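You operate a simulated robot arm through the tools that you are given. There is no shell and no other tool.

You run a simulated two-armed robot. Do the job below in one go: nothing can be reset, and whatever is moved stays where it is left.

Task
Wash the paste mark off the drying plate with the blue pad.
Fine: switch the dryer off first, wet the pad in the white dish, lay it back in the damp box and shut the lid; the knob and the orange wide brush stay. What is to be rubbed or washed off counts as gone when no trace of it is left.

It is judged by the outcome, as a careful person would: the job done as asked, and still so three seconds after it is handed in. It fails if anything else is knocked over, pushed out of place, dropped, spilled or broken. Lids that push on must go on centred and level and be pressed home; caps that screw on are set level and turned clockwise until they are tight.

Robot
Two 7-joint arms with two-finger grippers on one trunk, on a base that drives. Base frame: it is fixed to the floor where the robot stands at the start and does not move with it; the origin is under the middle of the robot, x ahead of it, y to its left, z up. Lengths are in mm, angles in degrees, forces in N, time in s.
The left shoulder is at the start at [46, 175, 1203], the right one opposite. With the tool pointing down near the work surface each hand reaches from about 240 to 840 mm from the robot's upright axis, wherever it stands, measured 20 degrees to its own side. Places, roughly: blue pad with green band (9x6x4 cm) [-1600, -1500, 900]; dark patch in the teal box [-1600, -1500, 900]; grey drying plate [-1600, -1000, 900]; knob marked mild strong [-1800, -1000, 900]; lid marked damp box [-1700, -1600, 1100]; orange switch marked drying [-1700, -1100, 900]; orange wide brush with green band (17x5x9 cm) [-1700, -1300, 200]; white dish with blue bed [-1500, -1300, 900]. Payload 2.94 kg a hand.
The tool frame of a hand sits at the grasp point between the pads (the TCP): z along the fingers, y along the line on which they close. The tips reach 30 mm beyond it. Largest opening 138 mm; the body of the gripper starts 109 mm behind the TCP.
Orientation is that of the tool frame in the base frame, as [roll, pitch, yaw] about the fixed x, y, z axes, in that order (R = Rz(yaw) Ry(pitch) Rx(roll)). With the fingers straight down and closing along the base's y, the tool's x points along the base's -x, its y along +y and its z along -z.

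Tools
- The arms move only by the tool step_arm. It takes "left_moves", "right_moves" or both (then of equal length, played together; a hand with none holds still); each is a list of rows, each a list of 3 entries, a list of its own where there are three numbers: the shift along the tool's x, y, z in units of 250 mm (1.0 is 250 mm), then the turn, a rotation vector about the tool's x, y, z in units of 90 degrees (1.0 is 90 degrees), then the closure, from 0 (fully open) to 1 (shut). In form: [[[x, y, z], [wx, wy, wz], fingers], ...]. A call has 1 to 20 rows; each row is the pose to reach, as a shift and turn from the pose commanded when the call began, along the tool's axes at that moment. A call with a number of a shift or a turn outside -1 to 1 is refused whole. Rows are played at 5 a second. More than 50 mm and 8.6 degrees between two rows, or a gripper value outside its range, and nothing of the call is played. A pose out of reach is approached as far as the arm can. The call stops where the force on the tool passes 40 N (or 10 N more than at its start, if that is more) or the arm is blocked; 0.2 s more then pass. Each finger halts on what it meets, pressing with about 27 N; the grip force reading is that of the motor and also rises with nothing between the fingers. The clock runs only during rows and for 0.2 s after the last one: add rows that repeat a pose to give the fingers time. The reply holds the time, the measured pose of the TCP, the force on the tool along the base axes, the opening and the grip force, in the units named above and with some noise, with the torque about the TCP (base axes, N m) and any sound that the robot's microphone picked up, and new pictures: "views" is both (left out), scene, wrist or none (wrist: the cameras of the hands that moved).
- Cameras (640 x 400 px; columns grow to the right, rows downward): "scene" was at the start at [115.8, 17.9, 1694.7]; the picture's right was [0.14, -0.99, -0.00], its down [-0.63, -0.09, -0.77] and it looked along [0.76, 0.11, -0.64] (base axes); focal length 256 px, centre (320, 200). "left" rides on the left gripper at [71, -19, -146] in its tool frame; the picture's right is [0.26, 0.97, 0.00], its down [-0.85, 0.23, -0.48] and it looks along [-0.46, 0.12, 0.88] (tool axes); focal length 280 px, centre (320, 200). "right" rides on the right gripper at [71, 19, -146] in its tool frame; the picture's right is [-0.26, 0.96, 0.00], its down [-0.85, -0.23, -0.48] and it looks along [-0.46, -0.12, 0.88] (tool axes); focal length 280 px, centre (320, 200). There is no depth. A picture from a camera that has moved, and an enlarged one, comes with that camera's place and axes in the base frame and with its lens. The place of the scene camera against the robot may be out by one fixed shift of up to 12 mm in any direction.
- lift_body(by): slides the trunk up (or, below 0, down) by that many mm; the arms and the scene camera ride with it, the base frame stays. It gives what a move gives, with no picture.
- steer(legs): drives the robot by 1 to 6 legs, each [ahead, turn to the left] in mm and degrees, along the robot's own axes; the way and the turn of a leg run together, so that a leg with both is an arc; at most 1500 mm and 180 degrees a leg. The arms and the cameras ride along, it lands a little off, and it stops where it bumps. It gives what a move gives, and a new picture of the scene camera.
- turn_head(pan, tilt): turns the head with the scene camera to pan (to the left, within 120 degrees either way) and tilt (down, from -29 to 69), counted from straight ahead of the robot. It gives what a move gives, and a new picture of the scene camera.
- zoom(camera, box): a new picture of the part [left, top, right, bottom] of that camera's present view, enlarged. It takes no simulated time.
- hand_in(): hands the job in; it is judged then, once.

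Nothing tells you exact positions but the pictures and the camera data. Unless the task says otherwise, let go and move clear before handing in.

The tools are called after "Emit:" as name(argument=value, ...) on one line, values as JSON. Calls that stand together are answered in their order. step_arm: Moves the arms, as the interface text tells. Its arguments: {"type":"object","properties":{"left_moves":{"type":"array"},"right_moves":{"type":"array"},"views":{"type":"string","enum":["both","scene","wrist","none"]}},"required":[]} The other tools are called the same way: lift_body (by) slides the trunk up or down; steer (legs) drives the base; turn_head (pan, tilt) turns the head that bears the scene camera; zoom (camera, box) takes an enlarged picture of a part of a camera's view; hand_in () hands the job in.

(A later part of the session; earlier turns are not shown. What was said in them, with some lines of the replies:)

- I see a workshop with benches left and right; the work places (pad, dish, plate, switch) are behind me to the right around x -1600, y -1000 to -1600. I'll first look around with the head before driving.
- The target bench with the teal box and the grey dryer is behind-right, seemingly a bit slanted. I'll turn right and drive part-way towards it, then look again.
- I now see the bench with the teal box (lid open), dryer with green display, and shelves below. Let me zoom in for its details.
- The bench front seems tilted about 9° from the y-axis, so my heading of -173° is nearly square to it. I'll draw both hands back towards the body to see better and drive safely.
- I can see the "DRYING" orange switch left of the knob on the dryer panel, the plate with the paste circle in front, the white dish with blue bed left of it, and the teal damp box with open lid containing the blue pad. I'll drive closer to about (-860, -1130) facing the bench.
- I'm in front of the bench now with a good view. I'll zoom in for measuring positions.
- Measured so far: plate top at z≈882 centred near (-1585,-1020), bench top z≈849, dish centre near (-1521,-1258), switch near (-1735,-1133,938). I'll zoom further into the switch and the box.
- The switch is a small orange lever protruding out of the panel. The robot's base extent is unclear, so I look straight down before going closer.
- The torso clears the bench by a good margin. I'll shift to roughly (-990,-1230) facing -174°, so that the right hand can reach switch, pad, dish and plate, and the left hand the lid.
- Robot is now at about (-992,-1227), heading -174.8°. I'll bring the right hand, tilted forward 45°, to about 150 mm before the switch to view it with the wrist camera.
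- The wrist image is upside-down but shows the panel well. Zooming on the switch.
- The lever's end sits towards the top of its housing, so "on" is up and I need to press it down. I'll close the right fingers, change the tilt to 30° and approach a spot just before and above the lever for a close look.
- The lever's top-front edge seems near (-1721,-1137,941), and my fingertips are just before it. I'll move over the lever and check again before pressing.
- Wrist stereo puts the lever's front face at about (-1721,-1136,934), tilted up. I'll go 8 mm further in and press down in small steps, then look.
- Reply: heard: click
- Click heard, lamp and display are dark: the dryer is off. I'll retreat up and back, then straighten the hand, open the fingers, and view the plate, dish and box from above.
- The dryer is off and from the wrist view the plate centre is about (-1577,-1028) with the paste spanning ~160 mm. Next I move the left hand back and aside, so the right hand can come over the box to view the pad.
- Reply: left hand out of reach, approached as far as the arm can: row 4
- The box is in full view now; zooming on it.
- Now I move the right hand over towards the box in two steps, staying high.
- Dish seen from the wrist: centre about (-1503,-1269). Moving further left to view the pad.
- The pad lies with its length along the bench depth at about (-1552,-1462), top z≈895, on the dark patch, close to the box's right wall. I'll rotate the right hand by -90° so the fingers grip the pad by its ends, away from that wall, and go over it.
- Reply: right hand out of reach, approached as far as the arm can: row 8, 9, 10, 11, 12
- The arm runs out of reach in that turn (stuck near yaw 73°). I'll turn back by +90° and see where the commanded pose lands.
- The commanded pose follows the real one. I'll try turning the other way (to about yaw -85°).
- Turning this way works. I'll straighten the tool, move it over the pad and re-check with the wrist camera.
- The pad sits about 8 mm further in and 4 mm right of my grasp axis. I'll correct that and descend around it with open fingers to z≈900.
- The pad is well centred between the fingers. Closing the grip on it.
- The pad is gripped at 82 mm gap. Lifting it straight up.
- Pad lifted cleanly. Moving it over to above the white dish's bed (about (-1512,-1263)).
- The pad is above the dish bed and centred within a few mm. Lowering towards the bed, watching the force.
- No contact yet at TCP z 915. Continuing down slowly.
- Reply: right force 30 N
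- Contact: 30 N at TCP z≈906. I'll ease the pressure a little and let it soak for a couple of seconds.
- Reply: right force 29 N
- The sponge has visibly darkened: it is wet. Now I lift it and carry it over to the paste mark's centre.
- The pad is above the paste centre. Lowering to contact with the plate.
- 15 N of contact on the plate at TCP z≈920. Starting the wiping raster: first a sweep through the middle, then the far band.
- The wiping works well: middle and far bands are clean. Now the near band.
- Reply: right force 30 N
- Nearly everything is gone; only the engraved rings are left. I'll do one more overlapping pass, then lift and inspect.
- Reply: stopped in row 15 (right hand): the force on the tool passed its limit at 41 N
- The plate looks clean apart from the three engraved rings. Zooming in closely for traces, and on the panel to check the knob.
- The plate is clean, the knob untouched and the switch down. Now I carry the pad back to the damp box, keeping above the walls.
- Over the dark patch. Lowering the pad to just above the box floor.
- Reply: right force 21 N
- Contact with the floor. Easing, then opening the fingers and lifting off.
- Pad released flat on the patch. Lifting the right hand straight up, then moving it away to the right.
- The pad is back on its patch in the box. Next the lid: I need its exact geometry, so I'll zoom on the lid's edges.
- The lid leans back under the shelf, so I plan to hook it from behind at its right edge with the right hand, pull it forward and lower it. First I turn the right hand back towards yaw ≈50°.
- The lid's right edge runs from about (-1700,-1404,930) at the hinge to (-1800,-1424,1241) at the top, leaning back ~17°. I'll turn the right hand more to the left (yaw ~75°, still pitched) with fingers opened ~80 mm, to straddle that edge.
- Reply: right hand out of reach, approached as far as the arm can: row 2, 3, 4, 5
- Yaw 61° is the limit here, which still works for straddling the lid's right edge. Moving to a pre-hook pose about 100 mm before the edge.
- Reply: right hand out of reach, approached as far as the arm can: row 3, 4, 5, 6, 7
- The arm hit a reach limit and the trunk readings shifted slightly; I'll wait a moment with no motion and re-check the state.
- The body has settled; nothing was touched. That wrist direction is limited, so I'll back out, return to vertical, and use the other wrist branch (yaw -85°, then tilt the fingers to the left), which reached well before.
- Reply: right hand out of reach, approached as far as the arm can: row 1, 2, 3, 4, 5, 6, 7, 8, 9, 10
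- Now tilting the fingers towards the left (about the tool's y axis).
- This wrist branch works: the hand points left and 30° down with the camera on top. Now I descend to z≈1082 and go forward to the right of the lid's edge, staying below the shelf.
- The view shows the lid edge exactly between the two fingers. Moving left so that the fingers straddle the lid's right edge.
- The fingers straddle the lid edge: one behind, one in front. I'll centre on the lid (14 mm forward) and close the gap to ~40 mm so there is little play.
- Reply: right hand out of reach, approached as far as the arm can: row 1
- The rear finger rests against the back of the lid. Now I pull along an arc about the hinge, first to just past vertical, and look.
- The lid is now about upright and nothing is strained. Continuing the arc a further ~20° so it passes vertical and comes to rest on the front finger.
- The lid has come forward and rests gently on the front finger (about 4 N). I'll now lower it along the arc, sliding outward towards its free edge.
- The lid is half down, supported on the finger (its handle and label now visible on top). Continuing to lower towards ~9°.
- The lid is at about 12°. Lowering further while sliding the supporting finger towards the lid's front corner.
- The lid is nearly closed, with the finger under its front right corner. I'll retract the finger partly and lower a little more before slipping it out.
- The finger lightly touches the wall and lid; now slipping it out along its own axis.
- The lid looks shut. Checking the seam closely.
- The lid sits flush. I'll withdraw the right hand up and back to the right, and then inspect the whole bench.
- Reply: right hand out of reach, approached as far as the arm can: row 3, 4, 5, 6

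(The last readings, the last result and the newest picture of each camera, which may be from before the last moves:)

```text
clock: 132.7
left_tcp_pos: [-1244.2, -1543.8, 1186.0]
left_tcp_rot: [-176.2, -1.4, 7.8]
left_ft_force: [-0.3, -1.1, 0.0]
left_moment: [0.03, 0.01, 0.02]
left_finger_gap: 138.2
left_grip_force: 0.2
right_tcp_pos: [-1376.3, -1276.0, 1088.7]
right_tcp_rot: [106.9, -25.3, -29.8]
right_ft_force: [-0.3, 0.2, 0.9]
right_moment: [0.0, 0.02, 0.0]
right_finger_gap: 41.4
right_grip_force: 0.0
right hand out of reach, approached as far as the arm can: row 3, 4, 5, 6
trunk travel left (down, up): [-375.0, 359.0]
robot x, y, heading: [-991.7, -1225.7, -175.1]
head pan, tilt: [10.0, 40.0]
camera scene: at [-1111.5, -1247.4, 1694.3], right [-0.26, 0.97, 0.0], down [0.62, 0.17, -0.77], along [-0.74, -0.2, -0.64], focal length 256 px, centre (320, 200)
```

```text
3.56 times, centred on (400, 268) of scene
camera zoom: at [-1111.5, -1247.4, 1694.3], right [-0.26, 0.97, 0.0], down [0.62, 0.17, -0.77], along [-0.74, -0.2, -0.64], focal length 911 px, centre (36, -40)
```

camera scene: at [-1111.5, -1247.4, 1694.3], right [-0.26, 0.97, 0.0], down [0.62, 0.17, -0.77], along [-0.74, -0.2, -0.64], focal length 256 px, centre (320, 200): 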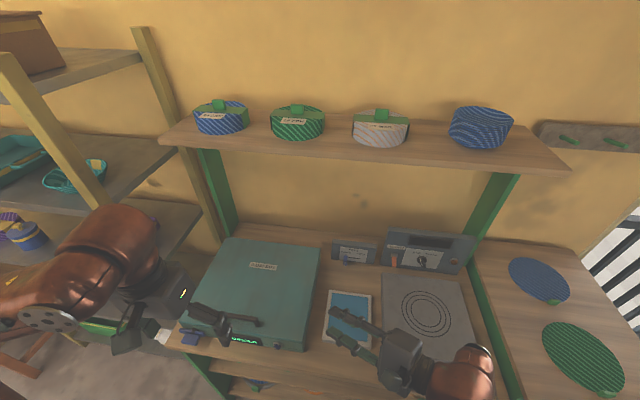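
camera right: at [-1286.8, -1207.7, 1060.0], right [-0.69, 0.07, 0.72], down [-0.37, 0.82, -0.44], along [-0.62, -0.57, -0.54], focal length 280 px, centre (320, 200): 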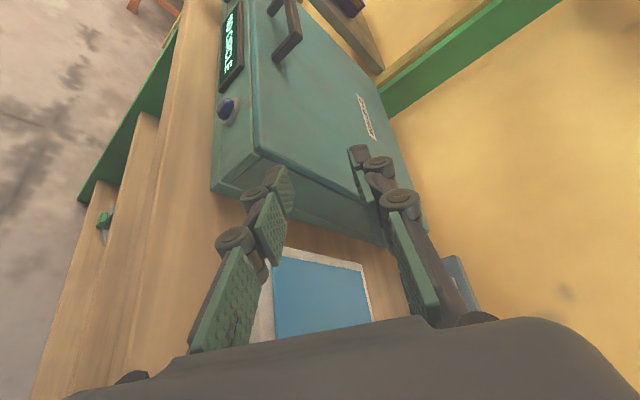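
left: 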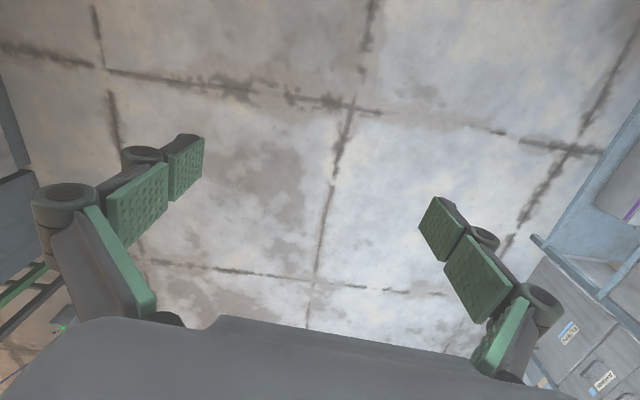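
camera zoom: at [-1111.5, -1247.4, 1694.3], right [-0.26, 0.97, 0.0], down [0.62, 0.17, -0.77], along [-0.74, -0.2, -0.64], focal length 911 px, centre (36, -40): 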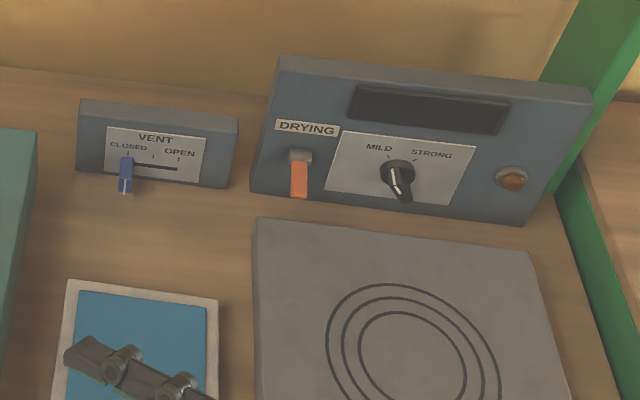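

Dryer off, knob and vent unchanged, plate clean. A few more close-ups of the plate to be sure no trace is left.

Emit:
turn_head(pan=-8, tilt=52)

Emit:
step_arm(right_moves=[[[0.03, 0.0, -0.1], [0.04, 0, 0.07], 0.7], [[0.06, 0.0, -0.2], [0.08, 0, 0.14], 0.7], [[0.06, 0.0, -0.25], [0.08, 0, 0.14], 0.7], [[0.06, 0.0, -0.25], [0.08, 0, 0.14], 0.7]], views="both")

```text
clock: 133.5
left_tcp_pos: [-1243.9, -1542.1, 1186.8]
left_tcp_rot: [-176.4, -1.4, 7.8]
left_ft_force: [-0.6, 0.1, -0.3]
left_moment: [0.01, -0.01, 0.0]
left_finger_gap: 138.2
left_grip_force: 0.0
right_tcp_pos: [-1376.7, -1275.4, 1090.0]
right_tcp_rot: [106.9, -25.4, -29.8]
right_ft_force: [-0.2, 0.2, -0.4]
right_moment: [-0.01, 0.0, 0.03]
right_finger_gap: 41.4
right_grip_force: 0.1
trunk travel left (down, up): [-375.0, 359.0]
robot x, y, heading: [-992.3, -1227.5, -174.9]
head pan, tilt: [-8.0, 52.0]
camera scene: at [-1103.9, -1220.5, 1677.6], right [0.05, 1.0, 0.0], down [0.79, -0.04, -0.62], along [-0.61, 0.03, -0.79], focal length 256 px, centre (320, 200)
```

scene: 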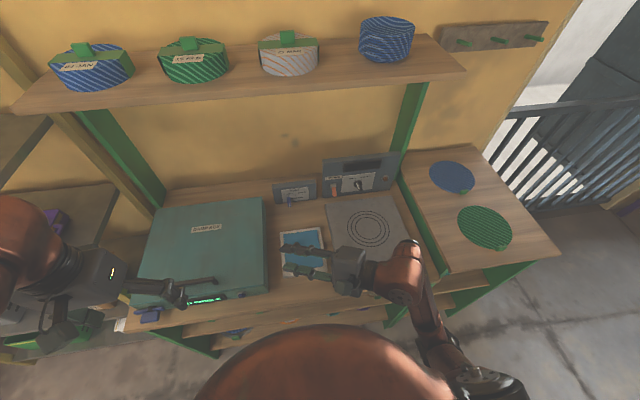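

```text
clock: 134.5
left_tcp_pos: [-1243.3, -1543.4, 1186.3]
left_tcp_rot: [-176.4, -1.5, 7.9]
left_ft_force: [-1.0, 0.0, 0.2]
left_moment: [0.02, -0.04, 0.03]
left_finger_gap: 138.1
left_grip_force: 0.1
right_tcp_pos: [-1363.7, -1233.3, 1106.4]
right_tcp_rot: [117.1, -36.9, -35.4]
right_ft_force: [0.0, -0.2, 0.4]
right_moment: [-0.01, -0.01, -0.01]
right_finger_gap: 41.7
right_grip_force: 0.1
right hand out of reach, approached as far as the arm can: row 1, 2, 3, 4
trunk travel left (down, up): [-375.0, 359.0]
robot x, y, heading: [-988.9, -1227.9, -175.0]
head pan, tilt: [-8.0, 52.0]
camera scene: at [-1103.8, -1220.7, 1677.6], right [0.05, 1.0, 0.0], down [0.79, -0.04, -0.62], along [-0.61, 0.03, -0.79], focal length 256 px, centre (320, 200)
camera right: at [-1288.0, -1138.5, 1215.5], right [-0.85, 0.06, 0.53], down [-0.25, 0.83, -0.5], along [-0.47, -0.56, -0.68], focal length 280 px, centre (320, 200)
```

scene: 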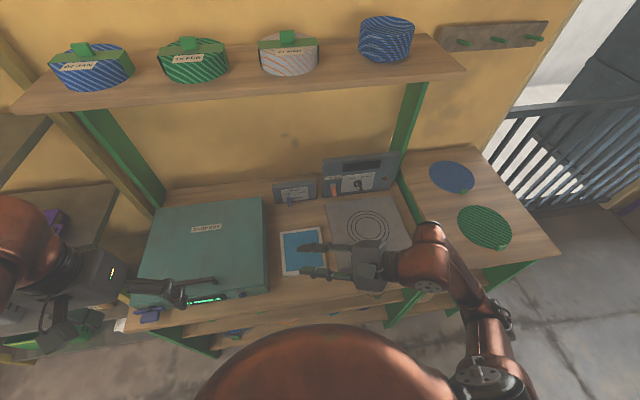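
right: 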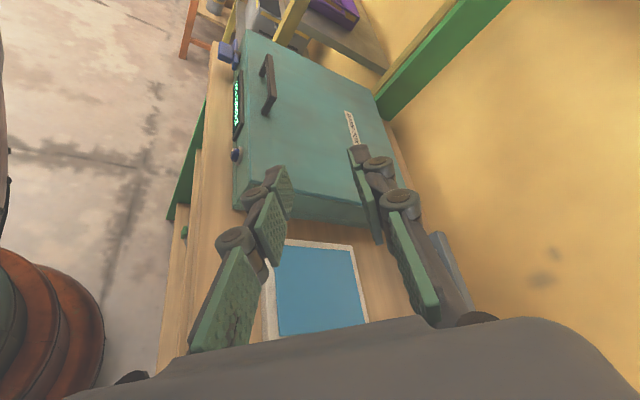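

Emit:
zoom(camera="scene", box=[325, 190, 415, 250])

Emit:
zoom(camera="scene", box=[110, 185, 330, 335])

```text
6.67 times, centred on (370, 220) of scene
camera zoom: at [-1103.8, -1220.7, 1677.6], right [0.05, 1.0, 0.0], down [0.79, -0.04, -0.62], along [-0.61, 0.03, -0.79], focal length 1709 px, centre (-13, 67)
```

zoom: 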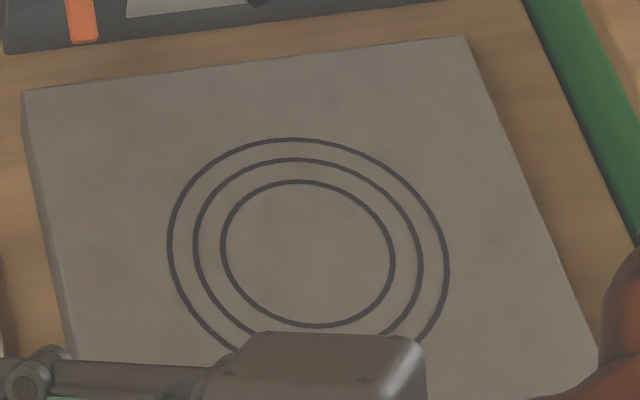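

```text
2.67 times, centred on (220, 260) of scene
camera zoom: at [-1103.8, -1220.7, 1677.6], right [0.05, 1.0, 0.0], down [0.79, -0.04, -0.62], along [-0.61, 0.03, -0.79], focal length 684 px, centre (587, 40)
```

zoom: 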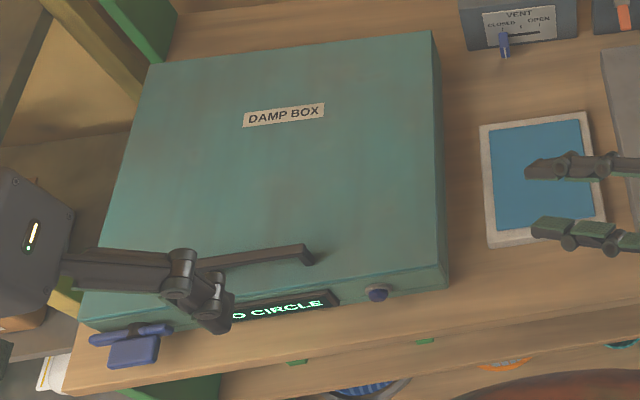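

The plate shows no trace of paste and the box lid looks flush. To be sure it is home, I'll press it lightly from above with the closed left fingers, behind the handle.

Emit:
step_arm(left_moves=[[[0, 0, 0], [0, 0, 0], 0.5], [[0, 0, 0], [0, 0, 0], 1], [[-0.16, 0, 0], [0, 0, 0], 1], [[-0.33, 0, 0], [0, 0, 0], 1], [[-0.5, 0, 0], [0, 0, 0], 1], [[-0.66, 0, 0], [0, 0, 0], 1], [[-0.82, 0, 0], [0, 0, 0], 1], [[-0.98, 0, 0], [0, 0, 0], 1], [[-0.98, 0, 0], [0, 0, 0], 1]], views="both")

```text
clock: 136.5
left_tcp_pos: [-1489.5, -1579.0, 1178.9]
left_tcp_rot: [-176.4, -1.4, 7.9]
left_ft_force: [0.8, -0.5, 0.2]
left_moment: [-0.01, 0.04, 0.02]
left_finger_gap: 0.1
left_grip_force: 27.6
right_tcp_pos: [-1362.6, -1233.8, 1105.4]
right_tcp_rot: [117.0, -36.9, -35.1]
right_ft_force: [0.1, -0.4, -0.1]
right_moment: [0.06, 0.0, 0.0]
right_finger_gap: 41.6
right_grip_force: 0.0
trunk travel left (down, up): [-375.0, 359.0]
robot x, y, heading: [-986.2, -1223.3, -175.1]
head pan, tilt: [-8.0, 52.0]
camera scene: at [-1103.0, -1220.4, 1677.7], right [0.05, 1.0, 0.0], down [0.79, -0.04, -0.62], along [-0.61, 0.03, -0.79], focal length 256 px, centre (320, 200)
camera left: at [-1423.3, -1559.0, 1324.5], right [0.39, -0.92, -0.05], down [-0.82, -0.37, 0.44], along [-0.42, -0.13, -0.9], focal length 280 px, centre (320, 200)
```

scene: 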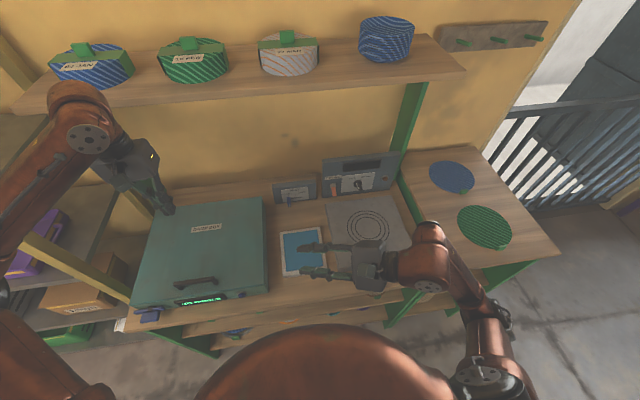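
left: 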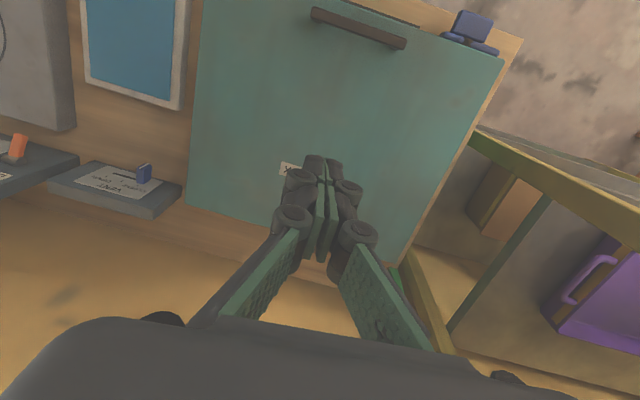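

Emit:
step_arm(left_moves=[[[0, 0, 0.18], [0, 0, 0], 1], [[0, 0, 0.36], [0, 0, 0], 1], [[0, 0, 0.54], [0, 0, 0], 1], [[0, 0, 0.7], [0, 0, 0], 1], [[0, 0, 0.78], [0, 0, 0], 1], [[0, 0, 0.78], [0, 0, 0], 1]], views="both")

```text
clock: 137.9
left_tcp_pos: [-1482.0, -1558.0, 984.0]
left_tcp_rot: [-176.4, -1.3, 7.8]
left_ft_force: [-0.5, 0.3, -0.7]
left_moment: [-0.03, -0.01, -0.01]
left_finger_gap: 0.0
left_grip_force: 26.9
right_tcp_pos: [-1363.4, -1232.7, 1105.7]
right_tcp_rot: [117.0, -36.9, -35.2]
right_ft_force: [-0.1, 0.0, 0.4]
right_moment: [-0.01, 0.02, 0.03]
right_finger_gap: 41.5
right_grip_force: 0.0
trunk travel left (down, up): [-375.0, 359.0]
robot x, y, heading: [-989.0, -1225.4, -175.0]
head pan, tilt: [-8.0, 52.0]
camera scene: at [-1103.8, -1219.9, 1677.6], right [0.05, 1.0, 0.0], down [0.79, -0.04, -0.62], along [-0.61, 0.03, -0.79], focal length 256 px, centre (320, 200)
camera left: at [-1415.5, -1540.2, 1130.4], right [0.39, -0.92, -0.05], down [-0.82, -0.37, 0.44], along [-0.42, -0.13, -0.9], focal length 280 px, centre (320, 200)
```

scene: 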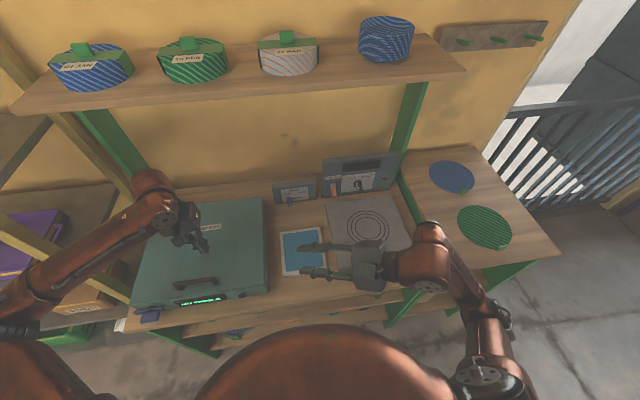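
left: 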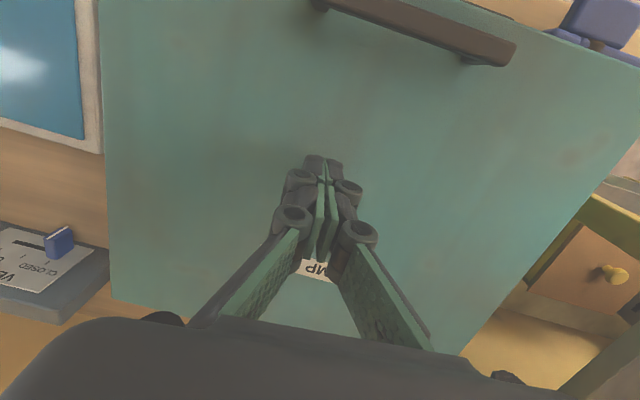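

Close above the lid now; descending in small steps until light contact.

Emit:
step_arm(left_moves=[[[0, 0, 0.02], [0, 0, 0], 1], [[0, 0, 0.04], [0, 0, 0], 1], [[0, 0, 0.055], [0, 0, 0], 1], [[0, 0, 0.055], [0, 0, 0], 1]], views="none")

```text
clock: 138.9
left_tcp_pos: [-1483.0, -1561.1, 970.9]
left_tcp_rot: [-176.4, -1.3, 7.7]
left_ft_force: [-0.9, 0.0, -0.2]
left_moment: [0.03, -0.02, 0.02]
left_finger_gap: 0.0
left_grip_force: 27.1
right_tcp_pos: [-1363.1, -1233.3, 1105.0]
right_tcp_rot: [117.0, -37.0, -35.2]
right_ft_force: [-0.4, 0.5, 0.0]
right_moment: [-0.05, 0.01, -0.01]
right_finger_gap: 41.2
right_grip_force: 0.1
trunk travel left (down, up): [-375.0, 359.0]
robot x, y, heading: [-991.6, -1226.5, -175.0]
head pan, tilt: [-8.0, 52.0]
```

Emit:
step_arm(left_moves=[[[0, 0, 0.012], [0, 0, 0], 1], [[0, 0, 0.024], [0, 0, 0], 1], [[0, 0, 0.024], [0, 0, 0], 1]], views="none")

```text
clock: 139.7
left_tcp_pos: [-1482.9, -1561.1, 965.3]
left_tcp_rot: [-176.4, -1.4, 7.8]
left_ft_force: [-0.4, 0.3, 0.2]
left_moment: [0.0, 0.01, -0.02]
left_finger_gap: 0.3
left_grip_force: 27.0
right_tcp_pos: [-1363.8, -1232.2, 1105.7]
right_tcp_rot: [117.0, -37.0, -35.4]
right_ft_force: [0.2, 0.5, 1.0]
right_moment: [0.02, 0.0, 0.01]
right_finger_gap: 41.3
right_grip_force: 0.1
trunk travel left (down, up): [-375.0, 359.0]
robot x, y, heading: [-988.1, -1224.3, -175.1]
head pan, tilt: [-8.0, 52.0]
```

Emit:
step_arm(left_moves=[[[0, 0, 0.01], [0, 0, 0], 1], [[0, 0, 0.02], [0, 0, 0], 1], [[0, 0, 0.02], [0, 0, 0], 1]], views="none")

```text
clock: 140.5
left_tcp_pos: [-1482.4, -1561.1, 958.9]
left_tcp_rot: [-176.3, -1.4, 7.8]
left_ft_force: [0.3, -0.6, -0.1]
left_moment: [-0.01, -0.03, -0.02]
left_finger_gap: 0.0
left_grip_force: 26.7
right_tcp_pos: [-1362.9, -1233.0, 1105.8]
right_tcp_rot: [117.0, -37.0, -35.3]
right_ft_force: [-0.7, -0.1, 0.4]
right_moment: [-0.03, -0.01, 0.0]
right_finger_gap: 41.1
right_grip_force: 0.0
trunk travel left (down, up): [-375.0, 359.0]
robot x, y, heading: [-991.2, -1227.7, -174.9]
head pan, tilt: [-8.0, 52.0]
```

Emit:
step_arm(left_moves=[[[0, 0, 0.01], [0, 0, 0], 1], [[0, 0, 0.02], [0, 0, 0], 1], [[0, 0, 0.03], [0, 0, 0], 1], [[0, 0, 0.03], [0, 0, 0], 1]], views="wrist")

```text
clock: 141.5
left_tcp_pos: [-1483.5, -1562.1, 952.7]
left_tcp_rot: [-176.5, -1.3, 7.8]
left_ft_force: [-0.7, 0.2, 0.4]
left_moment: [-0.04, 0.05, -0.03]
left_finger_gap: 0.0
left_grip_force: 27.4
right_tcp_pos: [-1363.5, -1232.7, 1106.1]
right_tcp_rot: [117.0, -37.0, -35.3]
right_ft_force: [0.1, 0.9, -0.4]
right_moment: [0.01, -0.03, -0.04]
right_finger_gap: 41.4
right_grip_force: 0.0
trunk travel left (down, up): [-375.0, 359.0]
robot x, y, heading: [-989.9, -1227.4, -175.1]
head pan, tilt: [-8.0, 52.0]
camera left: at [-1417.3, -1542.3, 1099.6], right [0.39, -0.92, -0.05], down [-0.82, -0.37, 0.44], along [-0.42, -0.13, -0.9], focal length 280 px, centre (320, 200)
```

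left: 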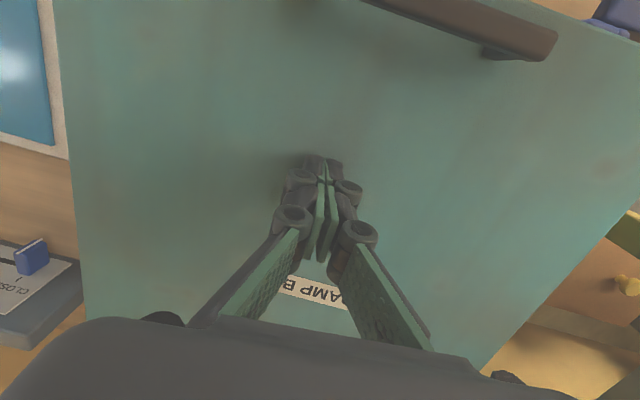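

Emit:
step_arm(left_moves=[[[0, 0, 0.01], [0, 0, 0], 1], [[0, 0, 0.02], [0, 0, 0], 1], [[0, 0, 0.02], [0, 0, 0], 1]], views="none")

```text
clock: 142.3
left_tcp_pos: [-1483.6, -1561.5, 948.5]
left_tcp_rot: [-176.4, -1.1, 7.8]
left_ft_force: [0.9, -1.1, 11.4]
left_moment: [-0.1, 0.12, 0.01]
left_finger_gap: 0.1
left_grip_force: 26.8
right_tcp_pos: [-1362.9, -1233.0, 1107.0]
right_tcp_rot: [117.0, -37.0, -35.1]
right_ft_force: [0.5, -0.5, -0.4]
right_moment: [-0.01, 0.01, -0.01]
right_finger_gap: 41.3
right_grip_force: 0.0
trunk travel left (down, up): [-375.0, 359.0]
robot x, y, heading: [-988.6, -1227.2, -175.2]
head pan, tilt: [-8.0, 52.0]
```

Firm contact at 11 N with the lid not yielding: it is fully shut. Lifting the left hand and moving it clear.

Emit:
step_arm(left_moves=[[[0, 0, -0.1], [0, 0, 0], 1], [[0, 0, -0.28], [0, 0, 0], 1], [[0, 0, -0.46], [0, 0, 0], 1], [[0, 0, -0.64], [0, 0, 0], 1], [[0, 0, -0.82], [0, 0, 0], 1], [[0.16, 0, -0.9], [0, 0, 0], 1], [[0.33, 0, -0.92], [0, 0, 0], 1], [[0.5, 0, -0.92], [0, 0, 0], 1], [[0.66, 0, -0.92], [0, 0, 0], 1], [[0.66, 0, -0.92], [0, 0, 0], 1]], views="both")

Emit:
zoom(camera="scene", box=[110, 160, 430, 340])

```text
clock: 144.5
left_tcp_pos: [-1323.8, -1553.4, 1181.8]
left_tcp_rot: [-176.3, -1.4, 7.7]
left_ft_force: [-0.7, 0.4, 0.4]
left_moment: [0.0, -0.01, 0.01]
left_finger_gap: 0.0
left_grip_force: 26.7
right_tcp_pos: [-1365.9, -1232.8, 1105.3]
right_tcp_rot: [117.1, -37.0, -35.3]
right_ft_force: [0.4, -0.1, 0.6]
right_moment: [-0.03, 0.04, -0.01]
right_finger_gap: 41.4
right_grip_force: 0.0
trunk travel left (down, up): [-375.0, 359.0]
robot x, y, heading: [-990.1, -1226.1, -174.9]
head pan, tilt: [-8.0, 52.0]
camera scene: at [-1104.9, -1220.2, 1677.5], right [0.05, 1.0, 0.0], down [0.79, -0.04, -0.62], along [-0.61, 0.03, -0.79], focal length 256 px, centre (320, 200)
camera left: at [-1257.8, -1533.4, 1328.2], right [0.39, -0.92, -0.05], down [-0.82, -0.37, 0.44], along [-0.42, -0.13, -0.9], focal length 280 px, centre (320, 200)
```

scene: 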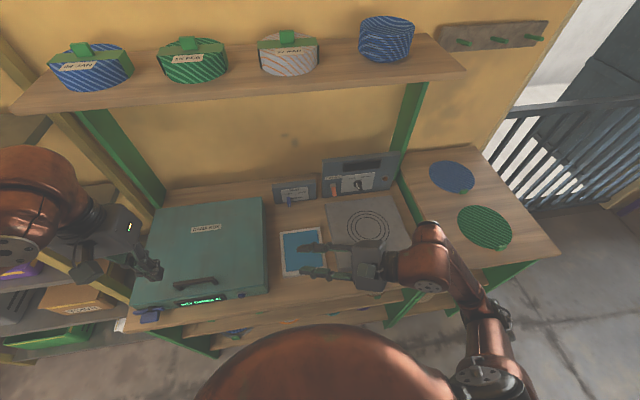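
left: 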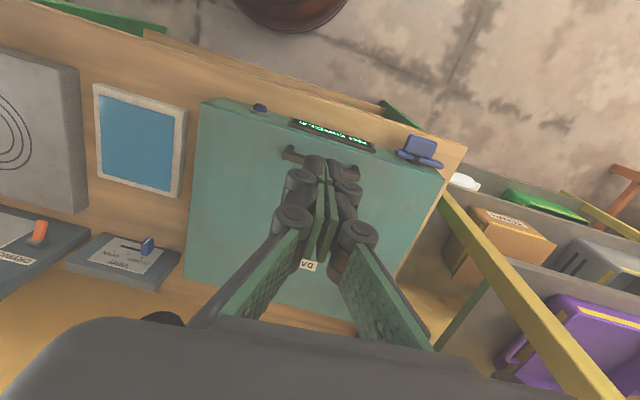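

```text
2.00 times, centred on (270, 250) of scene
camera zoom: at [-1104.9, -1220.2, 1677.5], right [0.05, 1.0, 0.0], down [0.79, -0.04, -0.62], along [-0.61, 0.03, -0.79], focal length 513 px, centre (420, 100)
```

zoom: 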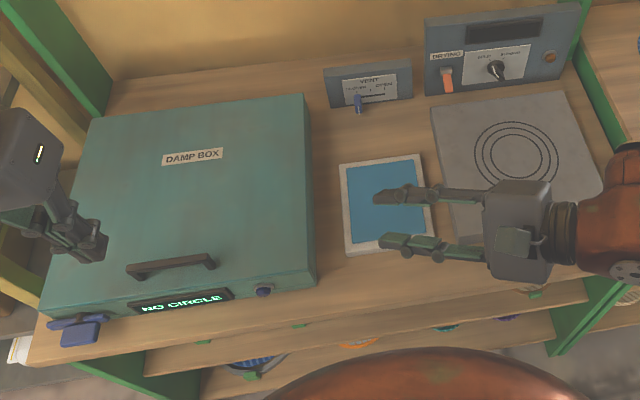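

Everything is as asked. The dryer is off, the plate is clean, the wet pad is back on its patch in the damp box with the lid shut, and the knob and brush were not touched. Both hands are clear of the objects, so I'm handing in.

Emit:
hand_in()

```text
The job is handed in.
```

The paste mark is washed off the drying plate, and the job is handed in. I don't have the judge's verdict.

- **Dryer:** I switched it off first. The switch clicked down, and the lamp and display went dark.
- **Washing:** I pressed the blue pad onto the bed of the white dish until the sponge darkened, then wiped the plate in overlapping passes. Close-ups show only the three dark rings on the plate and no trace of paste.
- **Damp box:** The pad is lying flat on the dark patch it came from. I brought the lid down on a finger for most of the way, and it dropped the last couple of centimetres. A light press from above met firm resistance, so it is fully shut.
- **Left alone:** The knob is still where it was. The vent slider still reads closed, and I never went near the orange brush on the lower shelf.

I saw nothing knocked over or moved. During one wiping pass the force limit stopped the arm at 41 N. The next pass then ran further right than planned, close to the plate's edge, but the plate did not shift.
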